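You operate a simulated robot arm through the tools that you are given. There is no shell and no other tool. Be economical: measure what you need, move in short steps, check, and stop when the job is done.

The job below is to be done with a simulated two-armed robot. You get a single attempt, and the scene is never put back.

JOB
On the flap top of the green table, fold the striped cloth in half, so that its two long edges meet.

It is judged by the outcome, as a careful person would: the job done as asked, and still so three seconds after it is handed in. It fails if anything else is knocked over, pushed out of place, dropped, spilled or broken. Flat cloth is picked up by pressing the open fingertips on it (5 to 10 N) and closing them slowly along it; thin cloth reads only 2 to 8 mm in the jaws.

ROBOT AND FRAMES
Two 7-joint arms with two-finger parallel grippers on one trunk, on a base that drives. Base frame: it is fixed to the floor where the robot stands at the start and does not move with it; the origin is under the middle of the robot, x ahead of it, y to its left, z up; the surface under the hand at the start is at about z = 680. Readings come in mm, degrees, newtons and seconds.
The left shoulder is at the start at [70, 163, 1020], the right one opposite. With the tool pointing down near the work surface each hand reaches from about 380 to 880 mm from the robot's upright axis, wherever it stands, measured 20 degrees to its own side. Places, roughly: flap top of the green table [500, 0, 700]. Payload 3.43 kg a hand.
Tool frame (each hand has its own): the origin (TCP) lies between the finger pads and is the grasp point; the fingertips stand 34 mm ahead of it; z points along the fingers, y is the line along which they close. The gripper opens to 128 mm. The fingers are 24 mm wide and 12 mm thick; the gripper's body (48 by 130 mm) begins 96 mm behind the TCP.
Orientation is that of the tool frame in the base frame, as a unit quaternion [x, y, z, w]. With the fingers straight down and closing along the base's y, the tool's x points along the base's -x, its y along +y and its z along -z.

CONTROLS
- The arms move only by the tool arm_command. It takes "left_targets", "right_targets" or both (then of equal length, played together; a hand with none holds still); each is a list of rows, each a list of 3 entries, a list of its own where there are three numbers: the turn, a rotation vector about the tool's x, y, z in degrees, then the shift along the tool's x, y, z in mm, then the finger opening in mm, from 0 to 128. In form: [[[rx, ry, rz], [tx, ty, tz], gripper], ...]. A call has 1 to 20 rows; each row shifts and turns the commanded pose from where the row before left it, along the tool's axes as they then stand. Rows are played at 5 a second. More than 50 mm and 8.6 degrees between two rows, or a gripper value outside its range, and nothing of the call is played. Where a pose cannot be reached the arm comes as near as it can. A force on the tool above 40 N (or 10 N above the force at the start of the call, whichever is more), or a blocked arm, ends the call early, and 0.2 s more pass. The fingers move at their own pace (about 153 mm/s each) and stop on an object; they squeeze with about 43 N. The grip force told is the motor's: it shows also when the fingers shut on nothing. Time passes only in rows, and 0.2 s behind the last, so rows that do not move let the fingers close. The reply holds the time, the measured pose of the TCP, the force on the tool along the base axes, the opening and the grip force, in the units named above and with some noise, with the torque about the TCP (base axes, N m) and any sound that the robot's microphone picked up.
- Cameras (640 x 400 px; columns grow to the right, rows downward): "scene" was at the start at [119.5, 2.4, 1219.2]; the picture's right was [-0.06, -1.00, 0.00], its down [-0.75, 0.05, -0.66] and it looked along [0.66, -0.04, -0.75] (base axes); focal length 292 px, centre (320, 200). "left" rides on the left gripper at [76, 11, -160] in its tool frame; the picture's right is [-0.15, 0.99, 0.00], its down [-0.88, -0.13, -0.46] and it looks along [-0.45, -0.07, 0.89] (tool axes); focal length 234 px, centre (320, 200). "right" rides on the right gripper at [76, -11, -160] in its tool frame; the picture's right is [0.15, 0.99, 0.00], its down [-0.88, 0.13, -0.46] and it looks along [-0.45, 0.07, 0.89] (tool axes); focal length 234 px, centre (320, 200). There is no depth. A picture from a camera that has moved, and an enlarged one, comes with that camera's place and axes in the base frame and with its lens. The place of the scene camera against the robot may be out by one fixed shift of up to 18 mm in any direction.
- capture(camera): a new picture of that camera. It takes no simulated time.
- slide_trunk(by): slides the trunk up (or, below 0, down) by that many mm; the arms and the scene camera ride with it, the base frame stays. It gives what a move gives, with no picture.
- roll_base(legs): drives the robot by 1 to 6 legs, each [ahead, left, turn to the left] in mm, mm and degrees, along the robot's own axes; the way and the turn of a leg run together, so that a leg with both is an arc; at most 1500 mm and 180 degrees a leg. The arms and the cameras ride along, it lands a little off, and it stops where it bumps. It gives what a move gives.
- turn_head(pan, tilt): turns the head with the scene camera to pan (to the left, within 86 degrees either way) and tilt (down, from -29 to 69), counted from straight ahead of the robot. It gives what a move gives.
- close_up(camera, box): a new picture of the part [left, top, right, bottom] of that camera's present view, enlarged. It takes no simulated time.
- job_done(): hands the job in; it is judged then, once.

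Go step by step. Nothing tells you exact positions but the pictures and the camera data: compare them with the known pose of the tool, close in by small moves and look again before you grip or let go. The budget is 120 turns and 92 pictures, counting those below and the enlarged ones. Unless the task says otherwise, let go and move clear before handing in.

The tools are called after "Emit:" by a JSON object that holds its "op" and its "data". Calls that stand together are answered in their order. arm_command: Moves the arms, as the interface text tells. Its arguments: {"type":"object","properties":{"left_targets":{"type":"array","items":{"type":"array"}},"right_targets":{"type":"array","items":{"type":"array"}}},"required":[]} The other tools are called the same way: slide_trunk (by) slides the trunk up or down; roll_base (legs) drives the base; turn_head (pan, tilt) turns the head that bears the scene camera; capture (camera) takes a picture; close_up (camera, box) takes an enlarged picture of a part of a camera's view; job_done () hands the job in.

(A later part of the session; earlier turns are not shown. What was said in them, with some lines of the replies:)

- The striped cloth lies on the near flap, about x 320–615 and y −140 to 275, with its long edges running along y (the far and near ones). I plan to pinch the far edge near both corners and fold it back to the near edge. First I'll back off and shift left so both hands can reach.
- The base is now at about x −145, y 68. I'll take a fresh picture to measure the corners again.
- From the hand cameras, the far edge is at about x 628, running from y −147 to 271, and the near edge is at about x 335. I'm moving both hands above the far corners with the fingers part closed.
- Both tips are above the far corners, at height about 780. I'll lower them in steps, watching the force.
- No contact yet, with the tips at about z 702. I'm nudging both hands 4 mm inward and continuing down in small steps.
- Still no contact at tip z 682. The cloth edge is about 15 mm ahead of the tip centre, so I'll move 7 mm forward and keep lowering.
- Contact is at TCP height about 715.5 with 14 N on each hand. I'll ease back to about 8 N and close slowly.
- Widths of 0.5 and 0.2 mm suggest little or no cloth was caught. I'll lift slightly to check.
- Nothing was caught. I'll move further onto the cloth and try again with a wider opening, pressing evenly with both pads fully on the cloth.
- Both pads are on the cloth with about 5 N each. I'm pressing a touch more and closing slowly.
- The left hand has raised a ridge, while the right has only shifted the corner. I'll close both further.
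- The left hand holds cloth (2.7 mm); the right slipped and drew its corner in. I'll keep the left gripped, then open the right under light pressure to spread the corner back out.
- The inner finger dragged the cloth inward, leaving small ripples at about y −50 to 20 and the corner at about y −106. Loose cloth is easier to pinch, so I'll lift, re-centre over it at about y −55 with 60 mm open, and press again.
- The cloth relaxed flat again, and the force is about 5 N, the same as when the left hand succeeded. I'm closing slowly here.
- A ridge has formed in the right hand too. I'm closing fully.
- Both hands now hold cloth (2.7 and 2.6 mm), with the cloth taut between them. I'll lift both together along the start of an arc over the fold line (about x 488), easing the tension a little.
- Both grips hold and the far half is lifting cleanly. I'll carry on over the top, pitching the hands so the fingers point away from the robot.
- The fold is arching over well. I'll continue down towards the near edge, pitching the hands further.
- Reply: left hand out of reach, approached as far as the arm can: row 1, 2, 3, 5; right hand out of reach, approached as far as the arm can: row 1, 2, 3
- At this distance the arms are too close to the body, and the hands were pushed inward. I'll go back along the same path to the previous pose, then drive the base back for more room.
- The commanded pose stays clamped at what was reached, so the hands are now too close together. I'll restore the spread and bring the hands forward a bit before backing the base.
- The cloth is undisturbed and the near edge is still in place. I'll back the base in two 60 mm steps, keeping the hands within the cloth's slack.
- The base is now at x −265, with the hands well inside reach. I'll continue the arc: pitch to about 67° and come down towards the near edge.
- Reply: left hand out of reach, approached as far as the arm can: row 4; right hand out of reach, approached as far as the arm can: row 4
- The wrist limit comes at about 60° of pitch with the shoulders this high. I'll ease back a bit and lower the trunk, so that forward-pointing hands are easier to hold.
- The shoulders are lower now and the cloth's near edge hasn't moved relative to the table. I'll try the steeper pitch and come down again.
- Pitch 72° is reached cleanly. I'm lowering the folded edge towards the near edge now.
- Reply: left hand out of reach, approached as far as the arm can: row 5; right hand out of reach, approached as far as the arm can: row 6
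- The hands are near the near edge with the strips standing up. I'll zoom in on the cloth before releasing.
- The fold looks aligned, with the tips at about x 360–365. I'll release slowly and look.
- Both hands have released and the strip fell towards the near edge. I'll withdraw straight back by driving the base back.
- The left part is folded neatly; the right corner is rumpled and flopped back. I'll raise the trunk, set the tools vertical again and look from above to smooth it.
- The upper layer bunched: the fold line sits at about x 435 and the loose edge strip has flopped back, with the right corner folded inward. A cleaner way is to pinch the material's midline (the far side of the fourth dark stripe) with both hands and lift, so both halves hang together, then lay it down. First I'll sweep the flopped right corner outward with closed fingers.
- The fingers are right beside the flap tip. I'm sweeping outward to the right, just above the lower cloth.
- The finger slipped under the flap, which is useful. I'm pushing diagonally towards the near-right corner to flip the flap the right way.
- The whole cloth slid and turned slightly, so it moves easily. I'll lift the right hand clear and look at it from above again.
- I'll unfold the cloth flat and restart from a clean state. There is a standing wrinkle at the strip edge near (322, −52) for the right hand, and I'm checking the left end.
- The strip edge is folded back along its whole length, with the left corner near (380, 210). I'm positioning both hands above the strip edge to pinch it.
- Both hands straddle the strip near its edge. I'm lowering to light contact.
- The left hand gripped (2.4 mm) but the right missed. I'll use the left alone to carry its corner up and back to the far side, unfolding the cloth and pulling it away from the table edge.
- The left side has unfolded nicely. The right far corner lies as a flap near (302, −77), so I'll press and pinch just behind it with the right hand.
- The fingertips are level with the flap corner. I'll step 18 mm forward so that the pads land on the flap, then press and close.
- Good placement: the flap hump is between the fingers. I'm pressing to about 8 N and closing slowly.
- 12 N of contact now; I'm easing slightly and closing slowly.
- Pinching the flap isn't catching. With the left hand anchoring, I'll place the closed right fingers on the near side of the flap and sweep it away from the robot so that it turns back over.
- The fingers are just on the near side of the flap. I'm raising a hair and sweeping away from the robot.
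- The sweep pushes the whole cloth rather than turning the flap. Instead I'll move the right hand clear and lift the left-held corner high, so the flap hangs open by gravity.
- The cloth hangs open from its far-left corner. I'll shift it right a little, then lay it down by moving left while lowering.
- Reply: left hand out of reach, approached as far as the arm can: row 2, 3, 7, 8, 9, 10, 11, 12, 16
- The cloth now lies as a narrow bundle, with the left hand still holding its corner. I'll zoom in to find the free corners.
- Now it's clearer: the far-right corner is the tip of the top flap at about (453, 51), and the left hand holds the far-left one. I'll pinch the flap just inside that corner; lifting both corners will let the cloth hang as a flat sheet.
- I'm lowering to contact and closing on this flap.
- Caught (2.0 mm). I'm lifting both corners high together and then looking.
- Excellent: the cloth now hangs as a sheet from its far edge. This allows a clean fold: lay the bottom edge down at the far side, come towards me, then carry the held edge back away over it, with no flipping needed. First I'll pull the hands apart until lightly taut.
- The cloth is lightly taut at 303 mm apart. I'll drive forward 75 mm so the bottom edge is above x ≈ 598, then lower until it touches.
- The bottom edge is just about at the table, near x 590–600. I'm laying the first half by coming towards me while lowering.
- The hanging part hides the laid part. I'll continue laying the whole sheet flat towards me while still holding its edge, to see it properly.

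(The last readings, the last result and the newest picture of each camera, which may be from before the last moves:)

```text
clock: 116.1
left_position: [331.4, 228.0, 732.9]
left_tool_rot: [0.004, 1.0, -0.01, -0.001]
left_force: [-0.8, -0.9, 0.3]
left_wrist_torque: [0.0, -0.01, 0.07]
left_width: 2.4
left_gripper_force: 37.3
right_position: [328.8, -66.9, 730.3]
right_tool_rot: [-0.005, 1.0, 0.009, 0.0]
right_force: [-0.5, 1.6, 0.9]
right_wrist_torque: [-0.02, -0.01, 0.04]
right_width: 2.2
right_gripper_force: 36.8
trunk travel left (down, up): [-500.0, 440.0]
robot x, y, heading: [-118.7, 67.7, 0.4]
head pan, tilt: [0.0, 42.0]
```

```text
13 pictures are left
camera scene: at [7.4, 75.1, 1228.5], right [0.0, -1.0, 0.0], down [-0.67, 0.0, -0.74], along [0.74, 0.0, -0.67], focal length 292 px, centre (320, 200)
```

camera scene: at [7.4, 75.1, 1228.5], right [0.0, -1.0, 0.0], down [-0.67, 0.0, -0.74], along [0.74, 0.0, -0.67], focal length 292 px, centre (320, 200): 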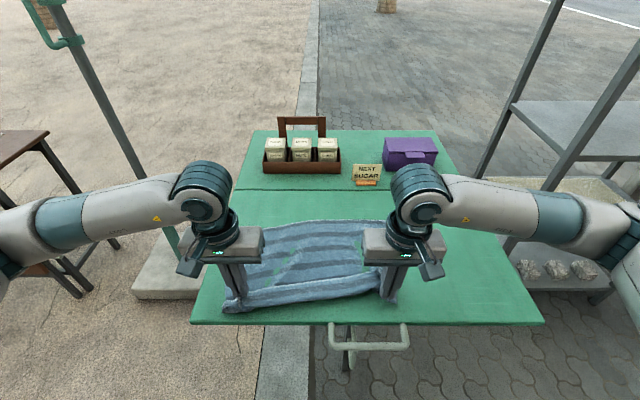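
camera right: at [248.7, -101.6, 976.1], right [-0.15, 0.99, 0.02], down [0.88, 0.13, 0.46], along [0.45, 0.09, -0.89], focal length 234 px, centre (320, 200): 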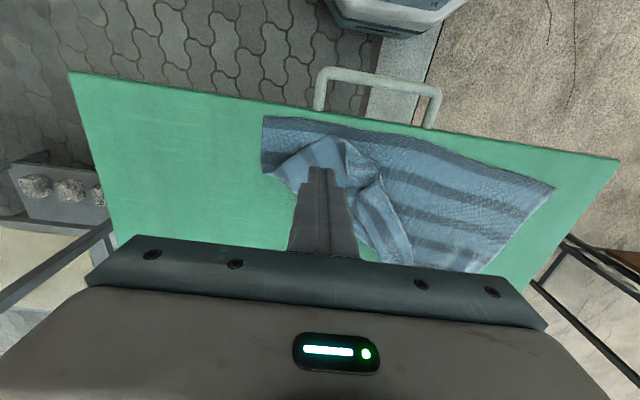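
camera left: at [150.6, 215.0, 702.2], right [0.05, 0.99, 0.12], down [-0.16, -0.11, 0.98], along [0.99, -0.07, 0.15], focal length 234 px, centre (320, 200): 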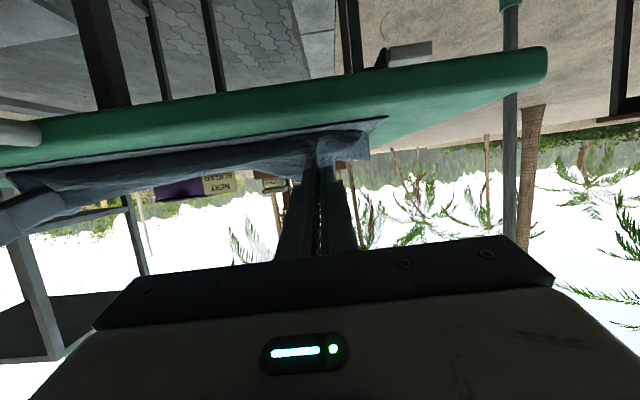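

The cloth is now laid with its far long edge at about x 543, and the hands hold the other edge at x 330. I'll carry the held edge low and away, over the cloth, and stop to look before setting it down.

Emit:
{"op": "arm_command", "data": {"left_targets": [[[0, 0, 0], [0, 0, -20], 0], [[0, 0, 0], [-8, 0, -25], 0], [[0, 0, 0], [-20, 0, -10], 0], [[0, 0, 0], [-20, -1, 0], 0], [[0, 0, 0], [-20, -1, 0], 0], [[0, 0, 0], [-20, -1, 0], 0], [[0, 0, 0], [-20, -1, 0], 0], [[0, 0, 0], [-20, -1, 0], 0], [[0, 0, 0], [-20, -1, 0], 0], [[0, 0, 0], [0, 0, 0], 0]], "right_targets": [[[0, 0, 0], [0, 0, -20], 0], [[0, 0, 0], [-8, 0, -25], 0], [[0, 0, 0], [-20, 0, -10], 0], [[0, 0, 0], [-20, -1, 0], 0], [[0, 0, 0], [-20, -1, 0], 0], [[0, 0, 0], [-20, -1, 0], 0], [[0, 0, 0], [-20, -1, 0], 0], [[0, 0, 0], [-20, -1, 0], 0], [[0, 0, 0], [-20, -1, 0], 0], [[0, 0, 0], [0, 0, 0], 0]]}}

Emit:
{"op": "close_up", "data": {"camera": "scene", "box": [190, 160, 450, 322]}}

```text
clock: 118.3
left_position: [476.3, 223.7, 791.2]
left_tool_rot: [0.004, 1.0, -0.011, -0.001]
left_force: [-0.3, -0.1, -0.4]
left_wrist_torque: [-0.06, -0.02, 0.02]
left_width: 2.7
left_gripper_force: 37.3
right_position: [477.2, -71.6, 786.6]
right_tool_rot: [-0.005, 1.0, 0.009, -0.001]
right_force: [-0.3, 1.9, 0.3]
right_wrist_torque: [-0.01, 0.02, 0.06]
right_width: 2.2
right_gripper_force: 36.4
trunk travel left (down, up): [-500.0, 440.0]
robot x, y, heading: [-118.3, 60.2, -0.1]
head pan, tilt: [0.0, 42.0]
```

```text
2.46 times, centred on (320, 241) of scene
camera zoom: at [7.0, 75.1, 1228.5], right [0.0, -1.0, 0.0], down [-0.67, 0.0, -0.74], along [0.74, 0.0, -0.67], focal length 719 px, centre (320, 99)
```

zoom: 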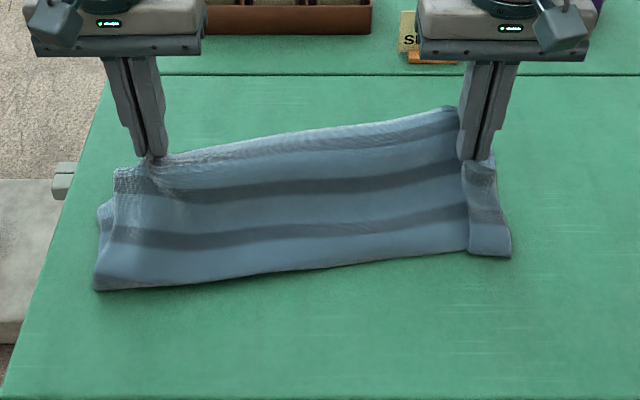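

The fold is rolling nicely, with the fold line at about x 377–414. The hidden edge is at about x 521 (left) and 550 (right). I'm setting the held edge down to match.

Emit:
{"op": "arm_command", "data": {"left_targets": [[[0, 0, 0], [-8, 0, 8], 0], [[0, 0, 0], [-8, 0, 11], 0], [[0, 0, 0], [-8, 0, 14], 0], [[0, 0, 0], [-6, 0, 15], 0], [[0, 0, 0], [-1, 0, 15], 0], [[0, 0, 0], [0, 0, 5], 0], [[0, 0, 0], [0, 0, 0], 0]], "right_targets": [[[0, 0, 0], [-10, 0, 6], 0], [[0, 0, 0], [-10, 0, 10], 0], [[0, 0, 0], [-10, 0, 13], 0], [[0, 0, 0], [-8, 0, 15], 0], [[0, 0, 0], [-2, 0, 15], 0], [[0, 0, 0], [0, 0, 5], 0], [[0, 0, 0], [0, 0, 0], 0]]}}

Emit:
{"op": "close_up", "data": {"camera": "scene", "box": [190, 160, 450, 322]}}

```text
clock: 119.9
left_position: [508.6, 221.4, 719.7]
left_tool_rot: [0.004, 1.0, -0.011, -0.001]
left_force: [-0.5, -0.8, 0.8]
left_wrist_torque: [-0.05, 0.04, 0.05]
left_width: 2.8
left_gripper_force: 37.2
right_position: [516.3, -69.2, 721.3]
right_tool_rot: [-0.005, 1.0, 0.009, 0.0]
right_force: [-0.9, 0.9, 1.4]
right_wrist_torque: [0.0, 0.0, 0.01]
right_width: 2.3
right_gripper_force: 36.9
trunk travel left (down, up): [-500.0, 440.0]
robot x, y, heading: [-121.8, 69.1, 0.2]
head pan, tilt: [0.0, 42.0]
```

```text
2.46 times, centred on (320, 241) of scene
camera zoom: at [7.3, 75.1, 1228.5], right [0.0, -1.0, 0.0], down [-0.67, 0.0, -0.74], along [0.74, 0.0, -0.67], focal length 719 px, centre (320, 99)
```

zoom: 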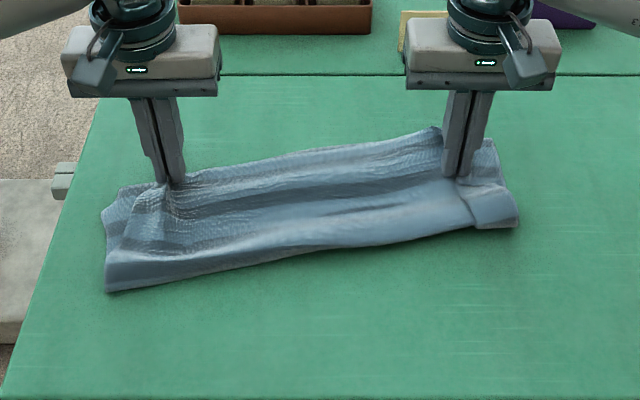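

The edges look close to matching. I'm touching down lightly and opening slowly so that the pinched ridges spread out.

Emit:
{"op": "arm_command", "data": {"left_targets": [[[0, 0, 0], [0, 0, 2], 0], [[0, 0, 0], [0, 0, 0], 5], [[0, 0, 0], [0, 0, 0], 10], [[0, 0, 0], [0, 0, 0], 15], [[0, 0, 0], [0, 0, 0], 20], [[0, 0, 0], [0, 0, 0], 26], [[0, 0, 0], [0, 0, 0], 32], [[0, 0, 0], [0, 0, -10], 32], [[0, 0, 0], [0, 0, -40], 32], [[0, 0, 0], [0, 0, -40], 32], [[0, 0, 0], [0, 0, -40], 32], [[0, 0, 0], [0, 10, -40], 32], [[0, 0, 0], [0, 0, 0], 32]], "right_targets": [[[0, 0, 0], [0, 0, 2], 0], [[0, 0, 0], [0, 0, 0], 5], [[0, 0, 0], [0, 0, 0], 10], [[0, 0, 0], [0, 0, 0], 15], [[0, 0, 0], [0, 0, 0], 20], [[0, 0, 0], [0, 0, 0], 26], [[0, 0, 0], [0, 0, 0], 32], [[0, 0, 0], [0, 0, -10], 32], [[0, 0, 0], [0, 0, -40], 32], [[0, 0, 0], [0, 0, -40], 32], [[0, 0, 0], [0, 0, -40], 32], [[0, 0, 0], [0, -10, -40], 32], [[0, 0, 0], [0, 0, 0], 32]]}}

Emit:
{"op": "close_up", "data": {"camera": "scene", "box": [200, 160, 440, 310]}}

Emit:
{"op": "capture", "data": {"camera": "right"}}

```text
clock: 122.7
left_position: [510.7, 234.5, 885.9]
left_tool_rot: [0.004, 1.0, -0.011, -0.002]
left_force: [0.3, -1.7, -0.7]
left_wrist_torque: [0.01, -0.01, 0.0]
left_width: 32.2
left_gripper_force: 0.1
right_position: [516.0, -85.1, 891.5]
right_tool_rot: [-0.004, 1.0, 0.009, -0.002]
right_force: [0.1, -0.1, -0.9]
right_wrist_torque: [-0.01, 0.0, -0.04]
right_width: 32.0
right_gripper_force: 0.0
trunk travel left (down, up): [-500.0, 440.0]
robot x, y, heading: [-117.0, 65.7, 0.1]
head pan, tilt: [0.0, 42.0]
```

```text
2.67 times, centred on (320, 235) of scene
camera zoom: at [8.3, 75.0, 1228.3], right [0.0, -1.0, 0.0], down [-0.67, 0.0, -0.74], along [0.74, 0.0, -0.67], focal length 779 px, centre (320, 107)
```

zoom: 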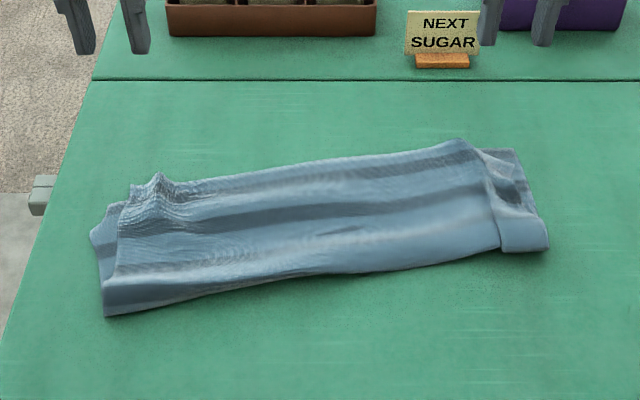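

```text
9 pictures are left
camera right: at [442.1, -100.4, 1049.4], right [-0.15, 0.99, 0.02], down [0.88, 0.13, 0.46], along [0.45, 0.09, -0.89], focal length 234 px, centre (320, 200)
```

right: 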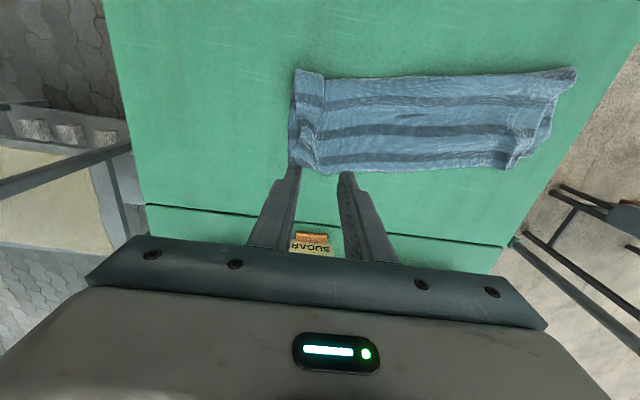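

Very good: the cloth is folded in half with the edges close together. I'll check the right end more closely.

Emit:
{"op": "close_up", "data": {"camera": "right", "box": [270, 50, 430, 180]}}

```text
3.08 times, centred on (350, 115) of right
camera zoom: at [442.1, -100.4, 1049.4], right [-0.15, 0.99, 0.02], down [0.88, 0.13, 0.46], along [0.45, 0.09, -0.89], focal length 720 px, centre (228, 462)
```

zoom: 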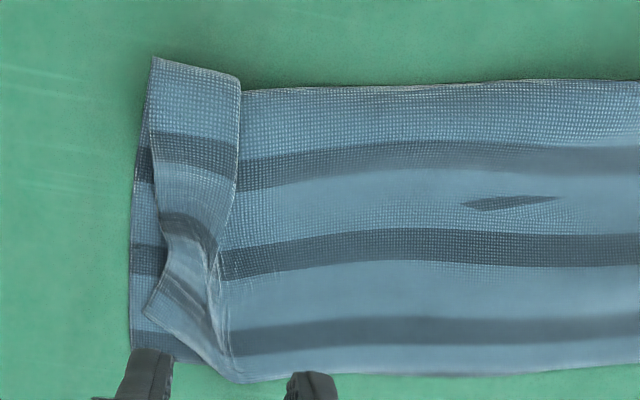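

The right end has a small pleat where the hand gripped, leaving the upper corner about 25 mm short. I'll anchor the middle with the left fingers and gently drag the right corner of the top layer out with closed right fingers.

Emit:
{"op": "arm_command", "data": {"left_targets": [[[0, 0, 0], [8.2, -25, 33], 0], [[0, 0, 0], [8.2, -25, 33], 0], [[0, 0, 0], [8.2, -25, 33], 0], [[0, 0, 0], [8.2, -25, 33], 0], [[0, 0, 0], [8.2, -25, 30], 0], [[0, 0, 0], [0, 0, 3], 0], [[0, 0, 0], [0, 0, 2], 0], [[0, 0, 0], [0, 0, 0], 0]], "right_targets": [[[0, 0, 0], [-2.8, -3.6, 33], 0], [[0, 0, 0], [-2.8, -3.6, 33], 0], [[0, 0, 0], [-2.8, -3.6, 33], 0], [[0, 0, 0], [-2.8, -3.6, 33], 0], [[0, 0, 0], [-2.8, -3.6, 35], 0], [[0, 0, 0], [0, 0, 3], 0], [[0, 0, 0], [0, 0, 2], 0], [[0, 0, 0], [0, 0, 0], 0]]}}

```text
clock: 124.5
left_position: [465.1, 108.3, 724.2]
left_tool_rot: [0.004, 1.0, -0.011, -0.001]
left_force: [0.1, 0.6, 0.0]
left_wrist_torque: [0.02, 0.01, 0.0]
left_width: 0.0
left_gripper_force: 33.4
right_position: [529.9, -98.8, 719.7]
right_tool_rot: [-0.004, 1.0, 0.009, 0.0]
right_force: [0.6, 0.1, 0.7]
right_wrist_torque: [0.02, 0.01, -0.03]
right_width: 0.1
right_gripper_force: 33.4
trunk travel left (down, up): [-500.0, 440.0]
robot x, y, heading: [-120.0, 67.3, 0.1]
head pan, tilt: [0.0, 42.0]
```

Emit:
{"op": "arm_command", "data": {"left_targets": [[[0, 0, 0], [0, 0, 3], 0], [[0, 0, 0], [0, 0, 2], 0], [[0, 0, 0], [0, 0, 2], 0], [[0, 0, 0], [0, 0, 1], 0], [[0, 0, 0], [0, 0, 0], 0]], "right_targets": [[[0, 0, 0], [0, -3, 0], 0], [[0, 0, 0], [0, 0, 1.5], 0], [[0, 0, 0], [0, 0, 1], 0], [[0, 0, 0], [0, 0, 0.5], 0], [[0, 0, 0], [0, 0, 0], 0]]}}

```text
clock: 125.7
left_position: [467.2, 107.0, 716.6]
left_tool_rot: [0.005, 1.0, -0.012, -0.001]
left_force: [-0.1, 0.1, 1.0]
left_wrist_torque: [0.0, 0.0, 0.01]
left_width: 0.0
left_gripper_force: 33.5
right_position: [529.7, -103.5, 716.6]
right_tool_rot: [-0.004, 1.0, 0.009, 0.0]
right_force: [0.0, -1.0, 8.7]
right_wrist_torque: [-0.12, 0.01, 0.01]
right_width: 0.1
right_gripper_force: 33.3
trunk travel left (down, up): [-500.0, 440.0]
robot x, y, heading: [-118.3, 63.9, 0.1]
head pan, tilt: [0.0, 42.0]
```

Emit:
{"op": "arm_command", "data": {"left_targets": [[[0, 0, 0], [0, 0, 1.2], 0], [[0, 0, 0], [0, 0, 0], 0], [[0, 0, 0], [0, 0, 0], 0], [[0, 0, 0], [0, 0, 0], 0], [[0, 0, 0], [0, 0, 0], 0], [[0, 0, 0], [0, 0, 0], 0], [[0, 0, 0], [0, 0, 0], 0], [[0, 0, 0], [0, 0, 0], 0], [[0, 0, 0], [0, 0, -30], 0], [[0, 0, 0], [0, 0, -40], 0], [[0, 0, 0], [0, 40, -40], 0], [[0, 0, 0], [0, 40, -40], 0]], "right_targets": [[[0, 0, 0], [0, 0, -0.5], 0], [[0, 0, 0], [-5, -1.5, 0], 0], [[0, 0, 0], [-5, -1.5, 0], 0], [[0, 0, 0], [-5, -1.5, 0], 0], [[0, 0, 0], [-5, -1.5, 0], 0], [[0, 0, 0], [-5, -1.5, 0], 0], [[0, 0, 0], [0, 0, 0], 0], [[0, 0, 0], [0, 0, -10], 0], [[0, 0, 0], [0, 0, -40], 0], [[0, 0, 0], [0, 0, -40], 0], [[0, 0, 0], [10, 0, -40], 0], [[0, 0, 0], [10, 0, -40], 0]]}}

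Emit:
{"op": "close_up", "data": {"camera": "right", "box": [250, 30, 570, 210]}}

```text
refused: row 11 steps farther than a row can; nothing moved
```

```text
2.00 times, centred on (410, 120) of right
camera zoom: at [455.7, -117.7, 874.6], right [-0.15, 0.99, 0.02], down [0.88, 0.13, 0.46], along [0.45, 0.09, -0.89], focal length 468 px, centre (140, 360)
```

zoom: 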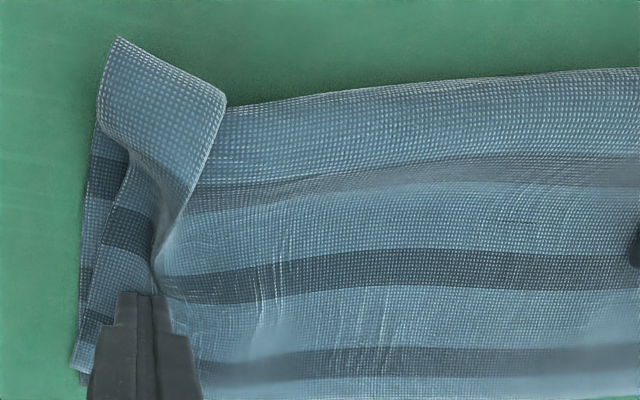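

Pressing already popped the upper corner out to match the lower one; only a small cone remains at the fold's right end. I'll drag a little further to take that up, then lift clear.

Emit:
{"op": "arm_command", "data": {"left_targets": [[[0, 0, 0], [0, 0, 1.2], 0], [[0, 0, 0], [0, 0, 0], 0], [[0, 0, 0], [0, 0, 0], 0], [[0, 0, 0], [0, 0, 0], 0], [[0, 0, 0], [0, 0, 0], 0], [[0, 0, 0], [0, 0, -30], 0], [[0, 0, 0], [0, 0, -40], 0], [[0, 0, 0], [0, 20, -40], 0], [[0, 0, 0], [0, 20, -40], 0], [[0, 0, 0], [0, 0, 0], 0]], "right_targets": [[[0, 0, 0], [0, 0, -0.3], 0], [[0, 0, 0], [-4, -2, 0], 0], [[0, 0, 0], [-4, -2, 0], 0], [[0, 0, 0], [-3, -2, 0], 0], [[0, 0, 0], [0, 0, -10], 0], [[0, 0, 0], [0, 0, -30], 0], [[0, 0, 0], [0, 0, -40], 0], [[0, 0, 0], [15, 0, -40], 0], [[0, 0, 0], [15, 0, -40], 0], [[0, 0, 0], [15, 0, 0], 0]]}}

Emit:
{"op": "close_up", "data": {"camera": "right", "box": [250, 50, 570, 230]}}

```text
clock: 127.9
left_position: [467.6, 149.4, 864.7]
left_tool_rot: [0.005, 1.0, -0.011, -0.001]
left_force: [0.7, 0.2, 1.2]
left_wrist_torque: [-0.03, -0.01, -0.02]
left_width: 0.0
left_gripper_force: 33.0
right_position: [496.1, -109.7, 873.5]
right_tool_rot: [-0.004, 1.0, 0.009, 0.0]
right_force: [-0.3, 0.6, 0.2]
right_wrist_torque: [-0.02, 0.04, 0.0]
right_width: 0.0
right_gripper_force: 33.2
trunk travel left (down, up): [-500.0, 440.0]
robot x, y, heading: [-117.2, 66.1, -0.0]
head pan, tilt: [0.0, 42.0]
```

```text
2.00 times, centred on (410, 140) of right
camera zoom: at [422.3, -125.2, 1033.1], right [-0.15, 0.99, 0.02], down [0.88, 0.13, 0.46], along [0.45, 0.09, -0.89], focal length 468 px, centre (140, 320)
```

zoom: 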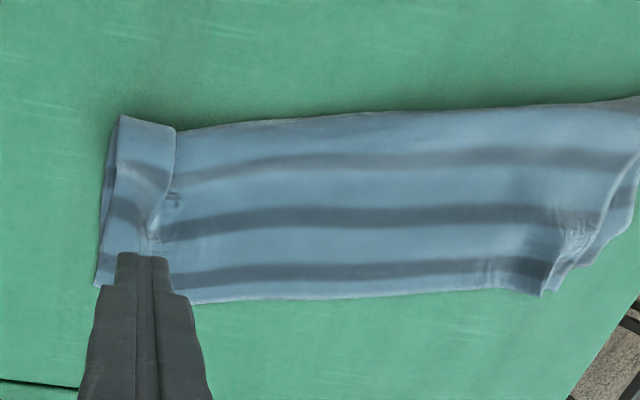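

Emit:
{"op": "close_up", "data": {"camera": "left", "box": [270, 60, 510, 210]}}

```text
2.67 times, centred on (390, 135) of left
camera zoom: at [391.5, 163.9, 1022.8], right [0.15, 0.99, -0.02], down [0.88, -0.13, 0.46], along [0.45, -0.09, -0.89], focal length 624 px, centre (133, 373)
```

zoom: 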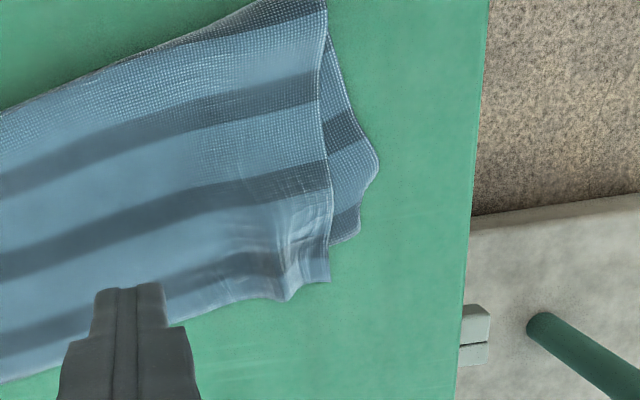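

At the left end the lower layer's corner lags about 20 mm behind the upper edge. I'll press on its exposed sliver with closed left fingers and draw it forward to meet.

Emit:
{"op": "arm_command", "data": {"left_targets": [[[0, 0, 0], [-3, 28.5, 34], 0], [[0, 0, 0], [-3, 28.5, 34], 0], [[0, 0, 0], [-3, 28.5, 34], 0], [[0, 0, 0], [-3, 28.5, 34], 0], [[0, 0, 0], [0, 0, 8], 0], [[0, 0, 0], [0, 0, 4], 0], [[0, 0, 0], [0, 0, 2], 0], [[0, 0, 0], [0, 0, 0], 0]]}}

```text
clock: 129.7
left_position: [479.8, 261.9, 714.1]
left_tool_rot: [0.003, 1.0, -0.011, 0.001]
left_force: [1.4, 5.1, 30.8]
left_wrist_torque: [-0.14, -0.03, 0.02]
left_width: 0.2
left_gripper_force: 33.0
right_position: [494.8, -109.4, 875.8]
right_tool_rot: [-0.004, 1.0, 0.008, 0.002]
right_force: [0.5, -0.3, -0.2]
right_wrist_torque: [-0.01, -0.01, 0.0]
right_width: 0.0
right_gripper_force: 32.9
trunk travel left (down, up): [-500.0, 440.0]
robot x, y, heading: [-116.9, 66.5, 0.1]
head pan, tilt: [0.0, 42.0]
```

That pressed too hard (31 N), so I'm easing off before dragging.

Emit:
{"op": "arm_command", "data": {"left_targets": [[[0, 0, 0], [0, 0, -1.9], 0], [[0, 0, 0], [0, 0, 0], 0]]}}

```text
clock: 130.3
left_position: [478.4, 261.0, 713.0]
left_tool_rot: [0.003, 1.0, -0.011, -0.001]
left_force: [1.3, 5.5, 24.6]
left_wrist_torque: [-0.08, -0.04, 0.03]
left_width: 0.0
left_gripper_force: 33.2
right_position: [494.9, -111.3, 874.9]
right_tool_rot: [-0.004, 1.0, 0.008, 0.001]
right_force: [-0.1, -0.2, -0.5]
right_wrist_torque: [0.0, 0.01, -0.04]
right_width: 0.0
right_gripper_force: 33.3
trunk travel left (down, up): [-500.0, 440.0]
robot x, y, heading: [-116.1, 70.0, 0.0]
head pan, tilt: [0.0, 42.0]
```

Emit:
{"op": "arm_command", "data": {"left_targets": [[[0, 0, 0], [0, 0, -2.5], 0], [[0, 0, 0], [0, 0, -1], 0], [[0, 0, 0], [0, 0, 0], 0]]}}

```text
clock: 131.1
left_position: [478.2, 260.8, 716.4]
left_tool_rot: [0.005, 1.0, -0.011, -0.002]
left_force: [-0.7, 0.1, 6.2]
left_wrist_torque: [-0.06, 0.04, -0.01]
left_width: 0.0
left_gripper_force: 32.5
right_position: [495.9, -108.8, 875.0]
right_tool_rot: [-0.005, 1.0, 0.008, 0.001]
right_force: [-0.4, -0.3, 0.4]
right_wrist_torque: [0.01, 0.0, 0.02]
right_width: 0.2
right_gripper_force: 33.2
trunk travel left (down, up): [-500.0, 440.0]
robot x, y, heading: [-116.5, 67.2, 0.0]
head pan, tilt: [0.0, 42.0]
```

About 6 N now. I'm drawing the lower corner forward 20 mm and then lifting clear.

Emit:
{"op": "arm_command", "data": {"left_targets": [[[0, 0, 0], [-5, 0, 0], 0], [[0, 0, 0], [-5, 0, 0], 0], [[0, 0, 0], [-5, -1, 0], 0], [[0, 0, 0], [-5, -1, 0], 0], [[0, 0, 0], [0, 0, -8], 0], [[0, 0, 0], [0, 0, -40], 0], [[0, 0, 0], [15, 0, -40], 0], [[0, 0, 0], [20, -20, -40], 0], [[0, 0, 0], [20, -30, -20], 0], [[0, 0, 0], [20, -30, 0], 0], [[0, 0, 0], [0, 0, 0], 0]]}}

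Emit:
{"op": "close_up", "data": {"camera": "left", "box": [270, 60, 510, 230]}}

```text
clock: 133.5
left_position: [425.2, 184.6, 866.1]
left_tool_rot: [0.004, 1.0, -0.011, 0.0]
left_force: [-0.5, -0.2, -0.9]
left_wrist_torque: [0.01, -0.04, 0.0]
left_width: 0.2
left_gripper_force: 32.6
right_position: [496.7, -109.5, 875.0]
right_tool_rot: [-0.004, 1.0, 0.009, -0.001]
right_force: [0.0, 1.0, -0.2]
right_wrist_torque: [0.01, 0.0, 0.0]
right_width: 0.0
right_gripper_force: 33.1
trunk travel left (down, up): [-500.0, 440.0]
robot x, y, heading: [-116.1, 65.6, 0.1]
head pan, tilt: [0.0, 42.0]
```

```text
2.35 times, centred on (390, 145) of left
camera zoom: at [348.2, 200.0, 1025.8], right [0.15, 0.99, -0.02], down [0.88, -0.13, 0.46], along [0.45, -0.09, -0.89], focal length 551 px, centre (155, 329)
```

zoom: 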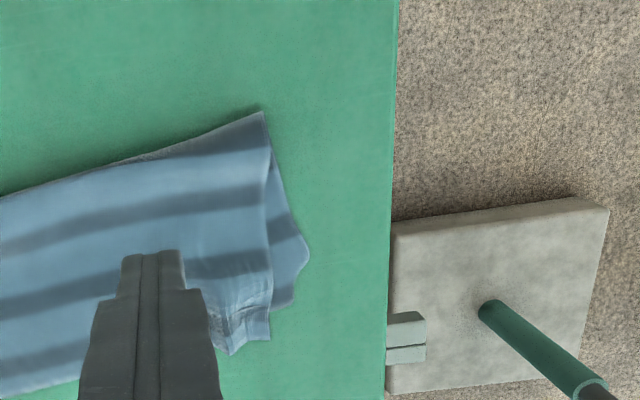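

Both layers moved together, so the mismatch remains. The upper layer's overhang lies directly on the table, so I'll press only there and draw the upper corner back about 20 mm.

Emit:
{"op": "arm_command", "data": {"left_targets": [[[0, 0, 0], [-28.7, 12.1, 32.5], 0], [[0, 0, 0], [-28.7, 12.1, 32.5], 0], [[0, 0, 0], [-28.7, 12.1, 32.5], 0], [[0, 0, 0], [-28.7, 12.1, 32.5], 0], [[0, 0, 0], [0, 0, 10], 0], [[0, 0, 0], [0, 0, 6], 0], [[0, 0, 0], [0, 0, 2.5], 0], [[0, 0, 0], [0, 0, 0], 0]]}}

```text
clock: 135.3
left_position: [539.5, 228.0, 716.5]
left_tool_rot: [0.004, 1.0, -0.012, -0.001]
left_force: [-0.8, 0.4, 2.4]
left_wrist_torque: [0.04, 0.02, -0.01]
left_width: 0.2
left_gripper_force: 32.8
right_position: [496.8, -109.1, 875.2]
right_tool_rot: [-0.005, 1.0, 0.009, 0.0]
right_force: [-0.7, -0.2, -0.1]
right_wrist_torque: [0.02, -0.02, 0.03]
right_width: 0.0
right_gripper_force: 32.6
trunk travel left (down, up): [-500.0, 440.0]
robot x, y, heading: [-119.6, 66.3, 0.5]
head pan, tilt: [0.0, 42.0]
```

Emit:
{"op": "arm_command", "data": {"left_targets": [[[0, 0, 0], [0, 0, 0.5], 0], [[0, 0, 0], [4, 2, 0], 0], [[0, 0, 0], [4, 2, 0], 0], [[0, 0, 0], [4, 2, -0.2], 0], [[0, 0, 0], [4, 2, -0.2], 0], [[0, 0, 0], [4, 1, -0.3], 0], [[0, 0, 0], [0, 0, -8], 0], [[0, 0, 0], [0, 0, -40], 0], [[0, 0, 0], [10, 0, -40], 0], [[0, 0, 0], [25, -10, -40], 0], [[0, 0, 0], [35, -10, -20], 0], [[0, 0, 0], [30, 0, 0], 0], [[0, 0, 0], [0, 0, 0], 0]]}}

Emit:
{"op": "close_up", "data": {"camera": "scene", "box": [200, 140, 440, 290]}}

```text
clock: 138.1
left_position: [418.7, 218.5, 866.6]
left_tool_rot: [0.004, 1.0, -0.01, -0.002]
left_force: [-0.5, -0.1, 0.5]
left_wrist_torque: [0.0, 0.03, 0.04]
left_width: 0.0
left_gripper_force: 33.6
right_position: [495.9, -110.9, 874.7]
right_tool_rot: [-0.004, 1.0, 0.009, 0.001]
right_force: [0.4, -0.1, 0.7]
right_wrist_torque: [0.0, 0.01, 0.0]
right_width: 0.0
right_gripper_force: 32.6
trunk travel left (down, up): [-500.0, 440.0]
robot x, y, heading: [-119.4, 67.7, 0.3]
head pan, tilt: [0.0, 42.0]
```

```text
2.67 times, centred on (320, 215) of scene
camera zoom: at [7.7, 74.7, 1228.4], right [0.0, -1.0, 0.0], down [-0.67, 0.0, -0.74], along [0.74, 0.0, -0.67], focal length 779 px, centre (320, 160)
```

zoom: 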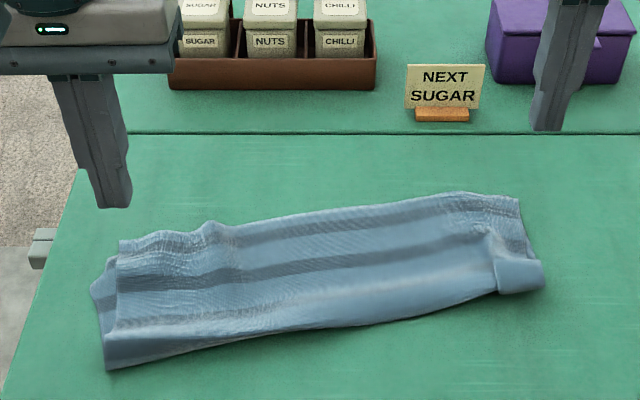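

This looks well folded. I'll take one check of the left corner.

Emit:
{"op": "close_up", "data": {"camera": "left", "box": [210, 60, 450, 230]}}

```text
2.35 times, centred on (330, 145) of left
camera zoom: at [343.6, 233.3, 1025.8], right [0.15, 0.99, -0.02], down [0.88, -0.13, 0.46], along [0.45, -0.09, -0.89], focal length 551 px, centre (296, 329)
```

zoom: 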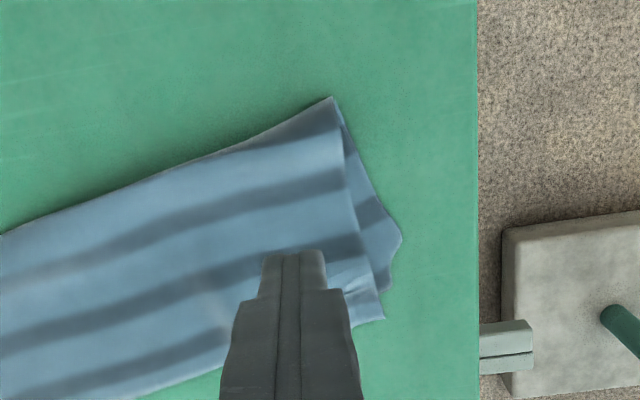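

The upper corner still overhangs by about 20 mm at the very left. One more gentle draw-back on the overhang should do it.

Emit:
{"op": "arm_command", "data": {"left_targets": [[[0, 0, 0], [-25.3, 5, 32.5], 0], [[0, 0, 0], [-25.3, 5, 32.5], 0], [[0, 0, 0], [-25.3, 5, 32.5], 0], [[0, 0, 0], [-25.3, 5, 32.5], 0], [[0, 0, 0], [0, 0, 10], 0], [[0, 0, 0], [0, 0, 6], 0], [[0, 0, 0], [0, 0, 3], 0], [[0, 0, 0], [0, 0, 0], 0]]}}

```text
clock: 139.9
left_position: [519.7, 236.4, 717.8]
left_tool_rot: [0.004, 1.0, -0.01, -0.002]
left_force: [-0.1, -0.3, 1.7]
left_wrist_torque: [0.02, 0.02, 0.0]
left_width: 0.3
left_gripper_force: 33.1
right_position: [497.7, -110.1, 874.0]
right_tool_rot: [-0.004, 1.0, 0.008, 0.0]
right_force: [-0.3, -0.3, 0.1]
right_wrist_torque: [0.04, -0.03, -0.01]
right_width: 0.3
right_gripper_force: 33.2
trunk travel left (down, up): [-500.0, 440.0]
robot x, y, heading: [-117.7, 65.3, -0.1]
head pan, tilt: [0.0, 42.0]
```

Emit:
{"op": "arm_command", "data": {"left_targets": [[[0, 0, 0], [0, 0, 1], 0], [[0, 0, 0], [4, 0, 0], 0], [[0, 0, 0], [4, 0, 0], 0], [[0, 0, 0], [4, 0, -0.2], 0], [[0, 0, 0], [4, 0, -0.3], 0], [[0, 0, 0], [3, 0, -0.3], 0], [[0, 0, 0], [0, 0, -8], 0], [[0, 0, 0], [0, 0, -40], 0], [[0, 0, 0], [10, 0, -40], 0], [[0, 0, 0], [25, 10, -40], 0], [[0, 0, 0], [35, 30, -15], 0], [[0, 0, 0], [30, 30, 0], 0], [[0, 0, 0], [0, 20, 0], 0], [[0, 0, 0], [0, 0, 0], 0]]}}

Emit:
{"op": "close_up", "data": {"camera": "left", "box": [120, 40, 380, 230]}}

```text
clock: 142.9
left_position: [404.3, 329.5, 859.6]
left_tool_rot: [0.004, 1.0, -0.011, -0.001]
left_force: [-0.2, -0.1, 0.0]
left_wrist_torque: [0.02, 0.01, 0.0]
left_width: 0.1
left_gripper_force: 32.8
right_position: [496.3, -109.1, 874.5]
right_tool_rot: [-0.003, 1.0, 0.008, 0.001]
right_force: [-0.1, 0.2, -0.3]
right_wrist_torque: [-0.02, 0.0, 0.01]
right_width: 0.2
right_gripper_force: 32.8
trunk travel left (down, up): [-500.0, 440.0]
robot x, y, heading: [-117.2, 67.6, 0.1]
head pan, tilt: [0.0, 42.0]
```

```text
2.11 times, centred on (250, 135) of left
camera zoom: at [326.6, 344.9, 1019.2], right [0.15, 0.99, -0.02], down [0.88, -0.13, 0.46], along [0.45, -0.09, -0.89], focal length 493 px, centre (467, 337)
```

zoom: 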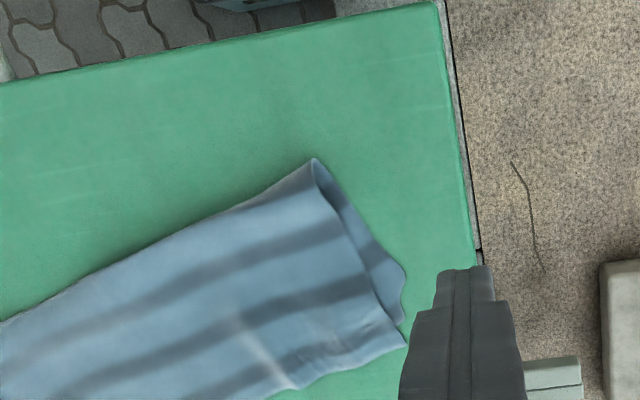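

The cloth is folded in half on the flap, with its two long edges together to within about 1–2 cm. Nothing else has been moved, and both hands are clear.

Emit:
{"op": "job_done", "data": {}}

```text
The job is handed in.
```

The striped cloth is folded in half on the flap top, but its long edges don't meet exactly. They lie within about 1 to 2 cm of each other, and the worst spot is the left corner, where the upper edge overhangs the lower by roughly 17 mm.

A small pleat also remains at the right end of the fold, where the hand gripped. Both hands let go and are clear, and I saw nothing else on the table moved or knocked over.
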